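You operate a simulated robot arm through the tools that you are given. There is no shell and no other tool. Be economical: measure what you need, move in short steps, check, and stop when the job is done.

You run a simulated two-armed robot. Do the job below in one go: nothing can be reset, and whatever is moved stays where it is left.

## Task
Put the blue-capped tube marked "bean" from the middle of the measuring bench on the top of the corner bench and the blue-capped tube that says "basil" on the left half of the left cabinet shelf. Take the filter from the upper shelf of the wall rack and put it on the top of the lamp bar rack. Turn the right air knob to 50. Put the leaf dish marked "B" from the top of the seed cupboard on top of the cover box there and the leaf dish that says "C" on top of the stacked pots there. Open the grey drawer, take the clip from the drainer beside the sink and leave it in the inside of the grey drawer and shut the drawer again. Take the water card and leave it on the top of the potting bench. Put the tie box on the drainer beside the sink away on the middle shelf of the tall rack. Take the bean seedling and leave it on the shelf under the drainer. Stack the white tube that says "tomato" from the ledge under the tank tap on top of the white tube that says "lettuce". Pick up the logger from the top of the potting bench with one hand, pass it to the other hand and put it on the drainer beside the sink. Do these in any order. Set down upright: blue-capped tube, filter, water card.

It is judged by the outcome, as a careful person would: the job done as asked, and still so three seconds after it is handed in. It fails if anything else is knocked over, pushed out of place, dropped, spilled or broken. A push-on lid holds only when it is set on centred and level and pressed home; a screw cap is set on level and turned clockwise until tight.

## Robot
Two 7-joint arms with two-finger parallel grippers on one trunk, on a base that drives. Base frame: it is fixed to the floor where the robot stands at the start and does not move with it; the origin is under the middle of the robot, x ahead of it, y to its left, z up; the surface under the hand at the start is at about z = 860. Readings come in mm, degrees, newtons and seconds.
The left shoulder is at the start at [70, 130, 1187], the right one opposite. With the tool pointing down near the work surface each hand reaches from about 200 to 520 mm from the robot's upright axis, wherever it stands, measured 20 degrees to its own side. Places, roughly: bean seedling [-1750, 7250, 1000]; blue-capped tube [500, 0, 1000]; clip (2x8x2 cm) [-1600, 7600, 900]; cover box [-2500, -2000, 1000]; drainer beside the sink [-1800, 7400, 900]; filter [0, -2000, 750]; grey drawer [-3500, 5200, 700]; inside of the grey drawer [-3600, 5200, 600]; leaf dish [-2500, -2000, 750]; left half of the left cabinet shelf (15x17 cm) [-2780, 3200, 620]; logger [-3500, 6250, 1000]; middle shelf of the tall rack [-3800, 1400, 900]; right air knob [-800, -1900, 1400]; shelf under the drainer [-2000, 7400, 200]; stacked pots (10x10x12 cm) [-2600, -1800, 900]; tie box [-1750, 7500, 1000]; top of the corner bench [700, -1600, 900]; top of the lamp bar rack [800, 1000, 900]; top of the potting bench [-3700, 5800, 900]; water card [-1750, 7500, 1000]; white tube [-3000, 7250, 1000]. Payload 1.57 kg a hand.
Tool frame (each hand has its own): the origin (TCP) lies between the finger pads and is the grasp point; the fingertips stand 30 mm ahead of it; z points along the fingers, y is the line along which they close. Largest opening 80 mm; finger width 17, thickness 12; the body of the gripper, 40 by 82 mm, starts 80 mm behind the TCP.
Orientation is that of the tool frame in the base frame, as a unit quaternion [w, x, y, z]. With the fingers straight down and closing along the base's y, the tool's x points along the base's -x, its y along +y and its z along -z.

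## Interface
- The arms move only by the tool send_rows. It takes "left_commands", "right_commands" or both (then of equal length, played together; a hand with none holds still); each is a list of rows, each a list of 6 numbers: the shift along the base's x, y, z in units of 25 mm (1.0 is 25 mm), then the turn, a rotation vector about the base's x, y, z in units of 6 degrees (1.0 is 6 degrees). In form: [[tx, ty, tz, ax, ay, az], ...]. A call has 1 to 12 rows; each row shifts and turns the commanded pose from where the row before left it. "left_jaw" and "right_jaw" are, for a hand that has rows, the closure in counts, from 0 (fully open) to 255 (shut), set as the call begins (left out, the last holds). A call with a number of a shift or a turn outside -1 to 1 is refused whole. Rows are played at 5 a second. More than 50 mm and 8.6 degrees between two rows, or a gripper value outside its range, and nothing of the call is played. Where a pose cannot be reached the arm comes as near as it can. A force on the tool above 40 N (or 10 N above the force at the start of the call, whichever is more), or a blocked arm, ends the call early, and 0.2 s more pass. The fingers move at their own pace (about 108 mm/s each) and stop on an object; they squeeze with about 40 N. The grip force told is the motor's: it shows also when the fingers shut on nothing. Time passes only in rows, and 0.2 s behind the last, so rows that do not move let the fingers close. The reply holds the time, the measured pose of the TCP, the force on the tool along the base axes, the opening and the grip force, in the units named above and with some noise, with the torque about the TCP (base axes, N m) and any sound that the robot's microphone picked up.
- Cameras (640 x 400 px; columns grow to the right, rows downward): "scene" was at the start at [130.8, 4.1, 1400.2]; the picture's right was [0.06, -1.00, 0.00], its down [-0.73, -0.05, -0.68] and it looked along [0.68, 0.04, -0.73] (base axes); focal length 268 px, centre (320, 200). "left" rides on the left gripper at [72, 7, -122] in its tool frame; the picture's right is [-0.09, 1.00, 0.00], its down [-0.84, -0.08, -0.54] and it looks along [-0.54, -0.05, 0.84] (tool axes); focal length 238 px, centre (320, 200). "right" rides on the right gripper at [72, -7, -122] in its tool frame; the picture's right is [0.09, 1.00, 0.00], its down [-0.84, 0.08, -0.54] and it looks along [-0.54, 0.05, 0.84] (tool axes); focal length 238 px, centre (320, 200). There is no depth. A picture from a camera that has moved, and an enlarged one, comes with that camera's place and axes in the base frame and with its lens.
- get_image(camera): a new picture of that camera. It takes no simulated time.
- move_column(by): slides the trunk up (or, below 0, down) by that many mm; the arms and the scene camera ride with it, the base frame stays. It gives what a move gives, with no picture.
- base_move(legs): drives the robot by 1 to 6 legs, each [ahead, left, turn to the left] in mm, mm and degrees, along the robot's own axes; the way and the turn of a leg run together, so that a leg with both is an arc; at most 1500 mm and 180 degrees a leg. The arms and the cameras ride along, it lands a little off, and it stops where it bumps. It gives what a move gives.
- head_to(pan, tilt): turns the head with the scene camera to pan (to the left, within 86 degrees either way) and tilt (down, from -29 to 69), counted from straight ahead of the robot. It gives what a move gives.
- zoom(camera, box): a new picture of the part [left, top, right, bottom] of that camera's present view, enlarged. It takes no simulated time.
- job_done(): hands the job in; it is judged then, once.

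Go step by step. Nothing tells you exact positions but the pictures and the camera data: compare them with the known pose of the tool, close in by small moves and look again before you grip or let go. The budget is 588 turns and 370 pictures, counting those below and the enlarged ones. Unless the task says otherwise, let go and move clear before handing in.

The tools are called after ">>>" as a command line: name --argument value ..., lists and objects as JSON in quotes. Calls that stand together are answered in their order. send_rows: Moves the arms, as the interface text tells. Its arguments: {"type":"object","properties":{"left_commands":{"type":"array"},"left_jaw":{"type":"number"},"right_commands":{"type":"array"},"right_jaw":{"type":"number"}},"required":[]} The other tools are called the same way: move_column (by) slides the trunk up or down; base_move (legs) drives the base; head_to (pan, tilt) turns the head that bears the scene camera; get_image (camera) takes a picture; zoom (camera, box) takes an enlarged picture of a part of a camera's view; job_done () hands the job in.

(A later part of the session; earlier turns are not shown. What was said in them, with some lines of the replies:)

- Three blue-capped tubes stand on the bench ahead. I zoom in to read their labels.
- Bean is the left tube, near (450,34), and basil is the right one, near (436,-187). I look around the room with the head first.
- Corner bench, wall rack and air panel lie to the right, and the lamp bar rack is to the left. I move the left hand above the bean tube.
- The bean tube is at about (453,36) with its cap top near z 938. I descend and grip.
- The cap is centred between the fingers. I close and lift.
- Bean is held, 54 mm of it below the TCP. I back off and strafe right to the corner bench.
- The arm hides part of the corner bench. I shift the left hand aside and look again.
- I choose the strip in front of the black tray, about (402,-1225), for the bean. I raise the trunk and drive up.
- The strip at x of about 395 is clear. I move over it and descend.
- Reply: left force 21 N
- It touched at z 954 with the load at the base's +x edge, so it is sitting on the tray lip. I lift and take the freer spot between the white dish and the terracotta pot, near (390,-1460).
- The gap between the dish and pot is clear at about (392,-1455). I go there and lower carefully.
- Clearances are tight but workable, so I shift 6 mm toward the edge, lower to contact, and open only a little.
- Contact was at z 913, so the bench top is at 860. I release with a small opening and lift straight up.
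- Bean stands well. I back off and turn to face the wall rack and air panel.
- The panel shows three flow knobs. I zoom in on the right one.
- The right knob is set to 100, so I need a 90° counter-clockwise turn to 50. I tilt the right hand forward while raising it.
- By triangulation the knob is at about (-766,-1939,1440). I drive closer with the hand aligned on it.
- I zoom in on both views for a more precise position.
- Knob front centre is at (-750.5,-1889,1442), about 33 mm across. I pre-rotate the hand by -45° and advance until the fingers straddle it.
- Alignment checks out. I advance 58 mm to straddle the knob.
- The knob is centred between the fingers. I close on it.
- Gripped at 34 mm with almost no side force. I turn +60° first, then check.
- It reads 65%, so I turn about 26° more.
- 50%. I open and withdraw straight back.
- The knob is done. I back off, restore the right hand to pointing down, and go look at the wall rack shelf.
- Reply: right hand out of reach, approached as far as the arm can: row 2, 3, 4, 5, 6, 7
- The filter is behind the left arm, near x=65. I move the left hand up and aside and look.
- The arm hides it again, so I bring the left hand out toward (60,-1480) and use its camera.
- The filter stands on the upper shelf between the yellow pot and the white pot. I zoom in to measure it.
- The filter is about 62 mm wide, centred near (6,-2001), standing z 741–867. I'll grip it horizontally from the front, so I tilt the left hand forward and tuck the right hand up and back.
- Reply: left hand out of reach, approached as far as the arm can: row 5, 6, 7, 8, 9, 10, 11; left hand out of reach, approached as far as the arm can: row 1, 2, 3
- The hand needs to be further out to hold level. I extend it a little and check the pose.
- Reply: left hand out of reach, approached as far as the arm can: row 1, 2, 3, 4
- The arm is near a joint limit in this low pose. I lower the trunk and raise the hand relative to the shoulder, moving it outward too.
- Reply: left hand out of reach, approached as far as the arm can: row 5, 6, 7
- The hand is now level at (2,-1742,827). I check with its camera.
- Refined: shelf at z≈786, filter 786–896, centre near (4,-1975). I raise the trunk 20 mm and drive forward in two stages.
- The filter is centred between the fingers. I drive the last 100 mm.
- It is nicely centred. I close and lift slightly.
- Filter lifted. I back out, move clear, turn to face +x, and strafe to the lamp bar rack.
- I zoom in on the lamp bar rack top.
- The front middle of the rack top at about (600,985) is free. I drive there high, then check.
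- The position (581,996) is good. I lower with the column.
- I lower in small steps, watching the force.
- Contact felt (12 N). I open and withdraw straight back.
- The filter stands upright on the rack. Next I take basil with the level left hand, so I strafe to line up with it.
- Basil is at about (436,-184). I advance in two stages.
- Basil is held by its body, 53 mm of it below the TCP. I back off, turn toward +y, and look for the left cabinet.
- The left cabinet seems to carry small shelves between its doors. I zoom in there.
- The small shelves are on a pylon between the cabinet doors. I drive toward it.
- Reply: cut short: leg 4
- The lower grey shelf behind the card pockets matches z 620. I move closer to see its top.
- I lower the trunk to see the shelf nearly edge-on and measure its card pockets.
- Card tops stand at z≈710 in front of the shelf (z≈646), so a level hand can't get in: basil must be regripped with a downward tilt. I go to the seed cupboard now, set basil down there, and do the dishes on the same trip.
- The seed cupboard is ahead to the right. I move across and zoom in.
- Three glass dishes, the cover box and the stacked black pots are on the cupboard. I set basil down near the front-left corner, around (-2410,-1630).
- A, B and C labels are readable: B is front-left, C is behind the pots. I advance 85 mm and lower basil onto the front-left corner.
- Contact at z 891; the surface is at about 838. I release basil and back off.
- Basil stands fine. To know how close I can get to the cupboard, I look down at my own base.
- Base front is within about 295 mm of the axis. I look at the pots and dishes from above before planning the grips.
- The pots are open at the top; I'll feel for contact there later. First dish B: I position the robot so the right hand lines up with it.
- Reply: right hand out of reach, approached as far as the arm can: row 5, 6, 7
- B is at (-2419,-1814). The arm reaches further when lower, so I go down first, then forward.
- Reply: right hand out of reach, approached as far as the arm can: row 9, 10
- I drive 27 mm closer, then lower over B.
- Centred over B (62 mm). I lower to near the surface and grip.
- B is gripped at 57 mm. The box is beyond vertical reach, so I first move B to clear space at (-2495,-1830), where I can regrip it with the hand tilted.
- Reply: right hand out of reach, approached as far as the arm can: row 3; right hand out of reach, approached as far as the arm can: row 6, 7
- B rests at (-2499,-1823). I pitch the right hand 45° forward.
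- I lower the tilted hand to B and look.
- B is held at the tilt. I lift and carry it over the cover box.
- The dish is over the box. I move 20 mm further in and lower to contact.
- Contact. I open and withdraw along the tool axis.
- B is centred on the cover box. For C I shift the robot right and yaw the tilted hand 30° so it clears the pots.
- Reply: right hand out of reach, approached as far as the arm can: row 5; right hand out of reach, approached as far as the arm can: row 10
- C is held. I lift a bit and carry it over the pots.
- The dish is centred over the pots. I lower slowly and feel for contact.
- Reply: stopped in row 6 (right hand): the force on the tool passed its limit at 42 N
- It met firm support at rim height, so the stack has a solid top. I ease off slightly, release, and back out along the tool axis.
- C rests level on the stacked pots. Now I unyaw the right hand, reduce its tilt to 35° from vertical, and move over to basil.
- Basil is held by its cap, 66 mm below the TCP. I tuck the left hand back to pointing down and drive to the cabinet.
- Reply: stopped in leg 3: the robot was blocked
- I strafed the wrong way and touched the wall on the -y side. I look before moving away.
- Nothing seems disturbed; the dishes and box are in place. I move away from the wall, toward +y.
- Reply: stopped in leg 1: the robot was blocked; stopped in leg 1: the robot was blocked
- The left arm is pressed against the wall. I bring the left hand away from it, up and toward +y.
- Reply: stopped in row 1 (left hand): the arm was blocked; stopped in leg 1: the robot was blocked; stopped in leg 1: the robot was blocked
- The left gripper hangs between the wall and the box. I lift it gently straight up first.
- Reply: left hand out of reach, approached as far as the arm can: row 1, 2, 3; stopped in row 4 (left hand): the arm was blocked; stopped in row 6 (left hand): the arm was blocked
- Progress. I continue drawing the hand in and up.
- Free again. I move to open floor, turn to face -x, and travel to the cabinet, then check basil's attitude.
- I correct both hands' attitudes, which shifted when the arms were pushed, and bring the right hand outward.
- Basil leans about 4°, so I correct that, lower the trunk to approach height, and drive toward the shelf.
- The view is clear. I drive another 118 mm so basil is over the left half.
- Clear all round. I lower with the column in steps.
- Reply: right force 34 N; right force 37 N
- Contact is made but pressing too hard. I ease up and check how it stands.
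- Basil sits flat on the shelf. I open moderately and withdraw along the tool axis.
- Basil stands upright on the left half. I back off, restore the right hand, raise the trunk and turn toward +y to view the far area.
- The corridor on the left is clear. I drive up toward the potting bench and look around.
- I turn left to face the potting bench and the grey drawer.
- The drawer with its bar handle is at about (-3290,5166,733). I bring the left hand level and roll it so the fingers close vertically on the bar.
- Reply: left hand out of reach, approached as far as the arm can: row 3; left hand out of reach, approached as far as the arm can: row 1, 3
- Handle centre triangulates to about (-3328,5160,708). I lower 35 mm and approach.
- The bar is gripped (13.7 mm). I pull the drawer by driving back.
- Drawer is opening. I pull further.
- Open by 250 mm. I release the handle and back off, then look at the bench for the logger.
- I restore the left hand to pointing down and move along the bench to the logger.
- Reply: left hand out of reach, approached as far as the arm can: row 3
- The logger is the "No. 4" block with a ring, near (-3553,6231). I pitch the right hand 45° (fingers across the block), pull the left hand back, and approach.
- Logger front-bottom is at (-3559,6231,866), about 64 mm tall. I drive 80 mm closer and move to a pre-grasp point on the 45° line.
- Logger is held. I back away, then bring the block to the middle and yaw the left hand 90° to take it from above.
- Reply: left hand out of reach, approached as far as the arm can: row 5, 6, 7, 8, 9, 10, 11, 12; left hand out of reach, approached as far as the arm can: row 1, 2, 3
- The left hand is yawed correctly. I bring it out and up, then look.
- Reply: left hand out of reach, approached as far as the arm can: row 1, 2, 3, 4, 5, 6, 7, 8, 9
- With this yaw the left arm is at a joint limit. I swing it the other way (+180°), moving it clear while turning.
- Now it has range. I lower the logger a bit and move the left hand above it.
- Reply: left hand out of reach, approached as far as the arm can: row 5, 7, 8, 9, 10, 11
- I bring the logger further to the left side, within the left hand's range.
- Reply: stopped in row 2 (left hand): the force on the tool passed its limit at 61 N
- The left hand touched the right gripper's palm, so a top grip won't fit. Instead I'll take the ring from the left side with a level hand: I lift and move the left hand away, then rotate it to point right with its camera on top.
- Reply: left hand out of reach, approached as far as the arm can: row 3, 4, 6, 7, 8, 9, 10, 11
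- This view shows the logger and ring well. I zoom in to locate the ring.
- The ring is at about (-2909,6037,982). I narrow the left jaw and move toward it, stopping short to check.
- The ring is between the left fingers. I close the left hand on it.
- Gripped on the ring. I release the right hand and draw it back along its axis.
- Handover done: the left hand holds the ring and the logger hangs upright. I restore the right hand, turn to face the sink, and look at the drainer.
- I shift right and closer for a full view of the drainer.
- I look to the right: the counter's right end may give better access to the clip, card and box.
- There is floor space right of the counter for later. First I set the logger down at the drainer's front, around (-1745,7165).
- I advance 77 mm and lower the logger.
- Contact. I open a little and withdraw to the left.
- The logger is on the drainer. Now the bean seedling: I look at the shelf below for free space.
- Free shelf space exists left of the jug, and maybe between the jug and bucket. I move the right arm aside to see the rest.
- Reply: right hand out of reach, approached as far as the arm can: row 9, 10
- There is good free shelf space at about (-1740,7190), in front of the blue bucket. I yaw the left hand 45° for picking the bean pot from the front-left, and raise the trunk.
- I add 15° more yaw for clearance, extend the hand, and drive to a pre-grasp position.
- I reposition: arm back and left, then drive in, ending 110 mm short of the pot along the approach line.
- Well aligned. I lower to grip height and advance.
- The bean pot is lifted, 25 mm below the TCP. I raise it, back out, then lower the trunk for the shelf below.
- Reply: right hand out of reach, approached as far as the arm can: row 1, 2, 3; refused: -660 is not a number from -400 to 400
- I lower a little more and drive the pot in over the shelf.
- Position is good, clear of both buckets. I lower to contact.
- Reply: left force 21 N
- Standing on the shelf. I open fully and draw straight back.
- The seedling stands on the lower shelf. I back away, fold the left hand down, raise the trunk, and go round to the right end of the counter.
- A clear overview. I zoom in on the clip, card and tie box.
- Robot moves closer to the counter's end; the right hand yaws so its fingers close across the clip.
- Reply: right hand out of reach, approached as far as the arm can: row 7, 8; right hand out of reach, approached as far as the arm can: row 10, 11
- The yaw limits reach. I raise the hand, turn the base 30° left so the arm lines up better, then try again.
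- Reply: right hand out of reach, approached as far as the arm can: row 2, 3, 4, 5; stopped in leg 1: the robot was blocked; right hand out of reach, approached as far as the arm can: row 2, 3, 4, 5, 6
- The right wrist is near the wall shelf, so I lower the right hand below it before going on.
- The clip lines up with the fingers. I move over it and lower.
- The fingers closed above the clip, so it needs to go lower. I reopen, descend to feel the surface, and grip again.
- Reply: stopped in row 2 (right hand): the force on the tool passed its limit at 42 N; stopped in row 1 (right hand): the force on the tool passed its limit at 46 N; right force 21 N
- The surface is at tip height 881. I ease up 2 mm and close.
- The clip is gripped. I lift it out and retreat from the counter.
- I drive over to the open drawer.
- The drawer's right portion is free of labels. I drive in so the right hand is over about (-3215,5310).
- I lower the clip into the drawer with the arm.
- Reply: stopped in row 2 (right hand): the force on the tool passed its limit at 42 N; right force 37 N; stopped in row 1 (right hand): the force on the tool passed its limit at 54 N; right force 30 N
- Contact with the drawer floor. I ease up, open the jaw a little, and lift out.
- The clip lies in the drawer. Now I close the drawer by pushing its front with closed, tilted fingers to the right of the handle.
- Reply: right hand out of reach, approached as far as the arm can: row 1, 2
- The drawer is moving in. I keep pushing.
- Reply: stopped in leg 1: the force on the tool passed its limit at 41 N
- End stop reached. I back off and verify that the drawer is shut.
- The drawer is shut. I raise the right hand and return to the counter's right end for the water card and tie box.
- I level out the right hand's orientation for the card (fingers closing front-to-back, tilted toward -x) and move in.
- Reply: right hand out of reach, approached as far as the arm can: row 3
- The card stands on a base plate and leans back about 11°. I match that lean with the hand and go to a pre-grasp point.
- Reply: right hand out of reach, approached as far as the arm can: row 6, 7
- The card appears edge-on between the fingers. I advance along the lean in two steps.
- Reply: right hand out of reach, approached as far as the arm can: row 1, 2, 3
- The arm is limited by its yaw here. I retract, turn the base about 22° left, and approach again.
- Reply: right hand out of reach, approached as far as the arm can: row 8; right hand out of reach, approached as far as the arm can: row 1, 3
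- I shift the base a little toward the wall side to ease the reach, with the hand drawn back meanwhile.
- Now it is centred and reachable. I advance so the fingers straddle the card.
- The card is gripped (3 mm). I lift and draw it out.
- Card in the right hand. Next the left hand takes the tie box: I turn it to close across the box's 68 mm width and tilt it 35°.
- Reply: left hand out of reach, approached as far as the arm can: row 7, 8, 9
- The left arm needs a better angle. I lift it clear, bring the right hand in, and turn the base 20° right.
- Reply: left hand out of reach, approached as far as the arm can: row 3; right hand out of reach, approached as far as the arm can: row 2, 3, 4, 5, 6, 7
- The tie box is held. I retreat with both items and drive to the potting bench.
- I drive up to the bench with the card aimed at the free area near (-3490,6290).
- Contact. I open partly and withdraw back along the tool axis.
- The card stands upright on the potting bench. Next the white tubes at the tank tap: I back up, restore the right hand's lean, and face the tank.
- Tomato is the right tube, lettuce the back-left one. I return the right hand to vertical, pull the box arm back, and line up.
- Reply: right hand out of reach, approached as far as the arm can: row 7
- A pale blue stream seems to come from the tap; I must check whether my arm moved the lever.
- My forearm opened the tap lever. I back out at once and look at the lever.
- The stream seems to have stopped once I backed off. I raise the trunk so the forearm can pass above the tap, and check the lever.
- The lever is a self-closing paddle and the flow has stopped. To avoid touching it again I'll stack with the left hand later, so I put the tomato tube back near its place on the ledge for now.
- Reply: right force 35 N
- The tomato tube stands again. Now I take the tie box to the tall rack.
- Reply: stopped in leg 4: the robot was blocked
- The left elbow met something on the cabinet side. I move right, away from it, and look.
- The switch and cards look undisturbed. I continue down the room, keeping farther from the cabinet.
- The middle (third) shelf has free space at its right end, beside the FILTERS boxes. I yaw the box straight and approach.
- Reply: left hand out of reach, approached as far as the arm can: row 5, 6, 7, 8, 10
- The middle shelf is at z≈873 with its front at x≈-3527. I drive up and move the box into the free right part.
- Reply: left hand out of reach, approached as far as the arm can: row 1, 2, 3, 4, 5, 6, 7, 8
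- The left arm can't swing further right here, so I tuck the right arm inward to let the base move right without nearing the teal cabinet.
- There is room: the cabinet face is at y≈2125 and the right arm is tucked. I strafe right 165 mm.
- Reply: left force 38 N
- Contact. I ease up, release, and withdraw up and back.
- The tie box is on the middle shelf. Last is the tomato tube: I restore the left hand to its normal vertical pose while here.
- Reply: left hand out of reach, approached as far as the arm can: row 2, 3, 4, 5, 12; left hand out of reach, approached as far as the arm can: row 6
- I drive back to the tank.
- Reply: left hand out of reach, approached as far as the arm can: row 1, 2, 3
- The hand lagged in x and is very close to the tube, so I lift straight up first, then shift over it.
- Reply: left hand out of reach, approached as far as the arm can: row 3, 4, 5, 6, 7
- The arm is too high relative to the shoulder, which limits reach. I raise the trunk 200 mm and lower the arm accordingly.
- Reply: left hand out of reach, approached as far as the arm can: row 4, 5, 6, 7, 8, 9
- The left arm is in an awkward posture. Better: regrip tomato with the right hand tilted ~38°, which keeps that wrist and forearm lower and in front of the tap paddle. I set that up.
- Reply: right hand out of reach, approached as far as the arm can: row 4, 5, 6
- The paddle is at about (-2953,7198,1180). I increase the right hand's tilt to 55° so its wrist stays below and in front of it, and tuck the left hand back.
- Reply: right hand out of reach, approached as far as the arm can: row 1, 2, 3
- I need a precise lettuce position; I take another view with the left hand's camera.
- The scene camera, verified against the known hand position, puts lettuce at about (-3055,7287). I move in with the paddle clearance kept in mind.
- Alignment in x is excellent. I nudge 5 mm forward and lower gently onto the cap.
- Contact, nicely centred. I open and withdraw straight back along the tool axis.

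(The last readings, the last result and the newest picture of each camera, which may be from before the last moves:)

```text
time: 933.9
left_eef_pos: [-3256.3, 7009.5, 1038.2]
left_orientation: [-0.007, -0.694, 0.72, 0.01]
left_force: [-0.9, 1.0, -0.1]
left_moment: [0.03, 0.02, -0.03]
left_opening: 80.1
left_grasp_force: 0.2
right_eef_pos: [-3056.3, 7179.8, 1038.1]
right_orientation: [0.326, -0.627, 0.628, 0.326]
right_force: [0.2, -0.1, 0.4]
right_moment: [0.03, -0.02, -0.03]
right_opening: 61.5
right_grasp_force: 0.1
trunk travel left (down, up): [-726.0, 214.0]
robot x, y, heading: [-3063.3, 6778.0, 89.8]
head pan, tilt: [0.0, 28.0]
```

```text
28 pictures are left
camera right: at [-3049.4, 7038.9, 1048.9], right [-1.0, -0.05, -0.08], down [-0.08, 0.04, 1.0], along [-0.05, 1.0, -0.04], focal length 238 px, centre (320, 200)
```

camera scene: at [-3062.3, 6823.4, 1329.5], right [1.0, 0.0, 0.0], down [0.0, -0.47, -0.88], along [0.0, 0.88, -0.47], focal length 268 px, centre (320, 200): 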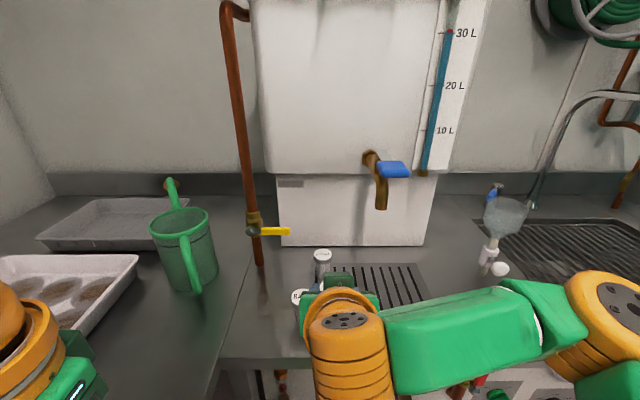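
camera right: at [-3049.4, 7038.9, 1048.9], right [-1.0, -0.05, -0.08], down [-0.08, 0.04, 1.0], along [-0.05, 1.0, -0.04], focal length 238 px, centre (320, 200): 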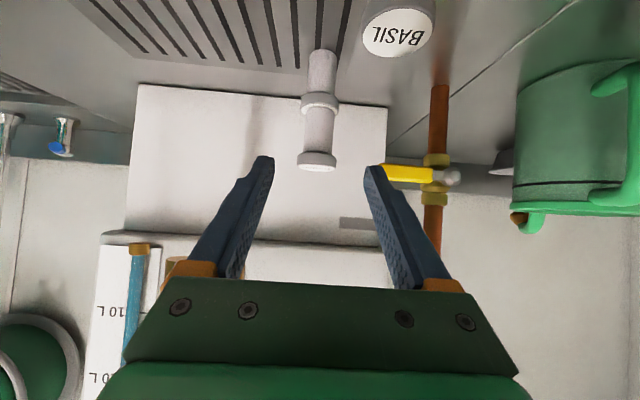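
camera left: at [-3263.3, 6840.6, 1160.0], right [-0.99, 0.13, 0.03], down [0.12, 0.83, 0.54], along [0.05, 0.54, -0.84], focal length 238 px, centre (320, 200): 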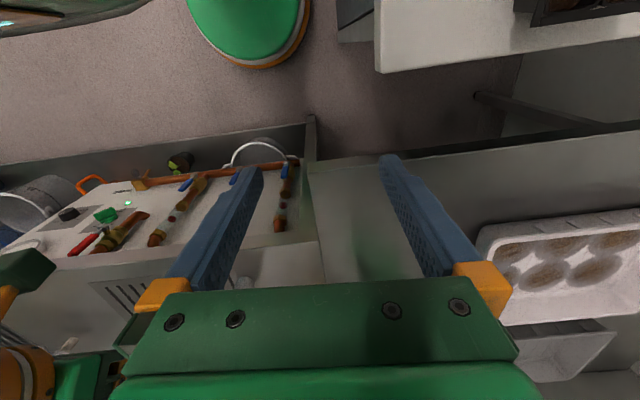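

The tubes are stacked. I back away and take a last look.

>>> base_move --legs '[[-450, 0, 0]]'

>>> head_to --pan -10 --tilt 20

>>> get_image --camera "scene"

```text
time: 936.6
left_eef_pos: [-3258.9, 6565.9, 1037.9]
left_orientation: [-0.008, -0.691, 0.723, 0.01]
left_force: [0.2, 0.6, -0.4]
left_moment: [0.0, 0.01, 0.02]
left_opening: 79.8
left_grasp_force: 0.1
right_eef_pos: [-3056.2, 6734.1, 1036.7]
right_orientation: [0.326, -0.626, 0.63, 0.325]
right_force: [0.4, 0.5, -0.3]
right_moment: [0.02, 0.01, -0.02]
right_opening: 61.2
right_grasp_force: 0.1
trunk travel left (down, up): [-726.0, 214.0]
robot x, y, heading: [-3067.6, 6332.7, 89.7]
head pan, tilt: [0.0, 28.0]
```

```text
time: 937.3
left_eef_pos: [-3259.4, 6562.1, 1038.2]
left_orientation: [-0.007, -0.692, 0.722, 0.011]
left_force: [-0.5, 0.2, -0.4]
left_moment: [0.01, 0.0, -0.02]
left_opening: 79.9
left_grasp_force: 0.0
right_eef_pos: [-3057.8, 6733.5, 1037.9]
right_orientation: [0.327, -0.625, 0.63, 0.324]
right_force: [0.1, 0.3, 0.3]
right_moment: [-0.03, 0.0, -0.02]
right_opening: 61.2
right_grasp_force: 0.2
trunk travel left (down, up): [-726.0, 214.0]
robot x, y, heading: [-3064.4, 6332.3, 89.5]
head pan, tilt: [-10.0, 20.0]
```

```text
27 pictures are left
camera scene: at [-3048.7, 6471.9, 1342.4], right [0.98, -0.18, 0.0], down [-0.06, -0.34, -0.94], along [0.17, 0.92, -0.34], focal length 268 px, centre (320, 200)
```

scene: 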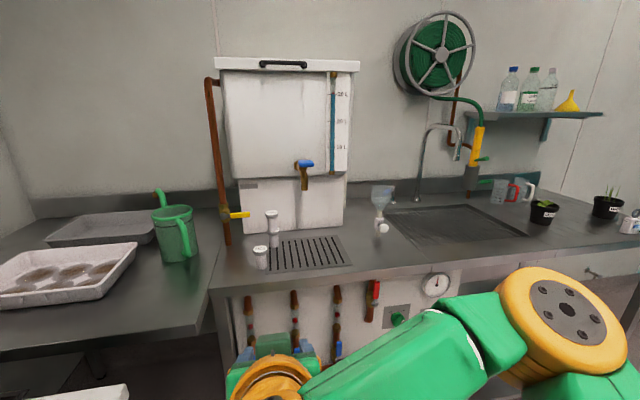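

Tap is off and tubes are stacked. One quick check on the card at the potting bench.

>>> head_to --pan 80 --tilt 35

>>> get_image --camera "scene"

```text
time: 939.0
left_eef_pos: [-3258.5, 6564.5, 1038.0]
left_orientation: [-0.007, -0.691, 0.722, 0.011]
left_force: [0.4, 0.5, -0.4]
left_moment: [0.0, 0.0, 0.02]
left_opening: 80.2
left_grasp_force: 0.0
right_eef_pos: [-3057.1, 6733.7, 1037.4]
right_orientation: [0.327, -0.625, 0.63, 0.325]
right_force: [0.7, 0.1, 0.6]
right_moment: [-0.03, 0.02, 0.01]
right_opening: 61.0
right_grasp_force: 0.1
trunk travel left (down, up): [-726.0, 214.0]
robot x, y, heading: [-3065.5, 6331.2, 89.2]
head pan, tilt: [80.0, 35.0]
```

```text
26 pictures are left
camera scene: at [-3152.3, 6396.9, 1318.5], right [0.18, 0.98, 0.0], down [0.56, -0.11, -0.82], along [-0.81, 0.15, -0.57], focal length 268 px, centre (320, 200)
```

scene: 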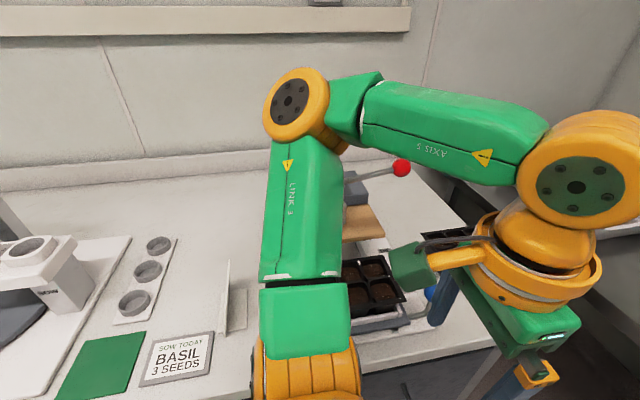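

The card stands. I move clear of the bench and hand in.

>>> base_move --legs '[[0, -450, 0]]'

>>> head_to --pan 75 --tilt 25

>>> get_image --camera "scene"

```text
time: 941.7
left_eef_pos: [-2811.3, 6558.9, 1037.7]
left_orientation: [-0.006, -0.69, 0.723, 0.01]
left_force: [0.0, 1.0, -0.1]
left_moment: [0.03, -0.01, 0.01]
left_opening: 80.2
left_grasp_force: 0.2
right_eef_pos: [-2608.6, 6728.7, 1037.3]
right_orientation: [0.328, -0.624, 0.631, 0.324]
right_force: [-0.4, 0.0, 1.7]
right_moment: [-0.03, -0.02, 0.05]
right_opening: 61.4
right_grasp_force: 0.1
trunk travel left (down, up): [-726.0, 214.0]
robot x, y, heading: [-2621.0, 6326.4, 89.0]
head pan, tilt: [80.0, 35.0]
```

```text
time: 942.4
left_eef_pos: [-2811.5, 6557.9, 1039.2]
left_orientation: [-0.007, -0.69, 0.724, 0.011]
left_force: [0.4, 0.3, 0.0]
left_moment: [0.03, 0.0, 0.0]
left_opening: 80.1
left_grasp_force: 0.1
right_eef_pos: [-2609.0, 6728.1, 1036.9]
right_orientation: [0.328, -0.624, 0.631, 0.324]
right_force: [0.5, -1.1, -0.8]
right_moment: [-0.03, -0.02, 0.0]
right_opening: 61.4
right_grasp_force: 0.0
trunk travel left (down, up): [-726.0, 214.0]
robot x, y, heading: [-2621.5, 6324.7, 89.5]
head pan, tilt: [75.0, 25.0]
```

```text
25 pictures are left
camera scene: at [-2707.5, 6400.0, 1334.2], right [0.27, 0.96, 0.0], down [0.41, -0.12, -0.91], along [-0.87, 0.25, -0.42], focal length 268 px, centre (320, 200)
```

scene: 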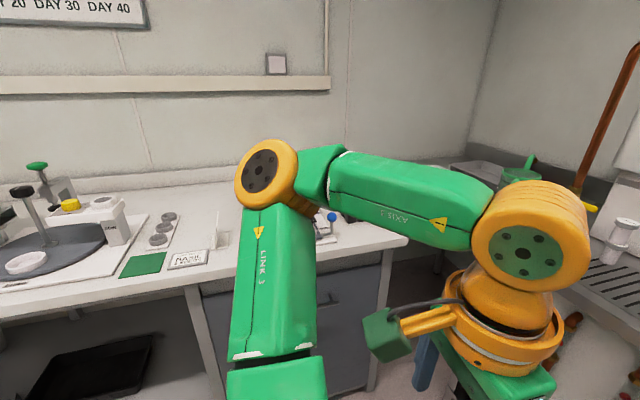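

Everything is in place and both hands are empty and clear, so I hand in.

>>> job_done

```text
The job is handed in.
```

I did every item on the list and handed the job in; both hands were empty and clear at hand-in.

A few things happened along the way that you should know:

- **Tank tap:** my forearm pressed the tap's self-closing paddle for about 2–3 seconds, and water ran into the drip grid. It stopped when I moved away, and the tap was off at the end.
- **Door wall:** I drove into the wall beside the seed cupboard once. The left hand dragged along it next to the cover box, and pictures afterwards showed the box and dishes still in place.
- **Left cabinet:** the robot was blocked beside the cabinet, probably by its left elbow. The switch and cards looked undisturbed afterwards.
- **Bean seedling:** its label looked blank. I chose it by its leaves and because the other two pots were marked lettuce and wheat.
- **Stacked pots:** the top pot looks open, but dish C met firm support at rim height and rests level there.

I didn't go back for a final look at the items placed early on: bean, the filter, the air knob and basil. They were in place when I left them.
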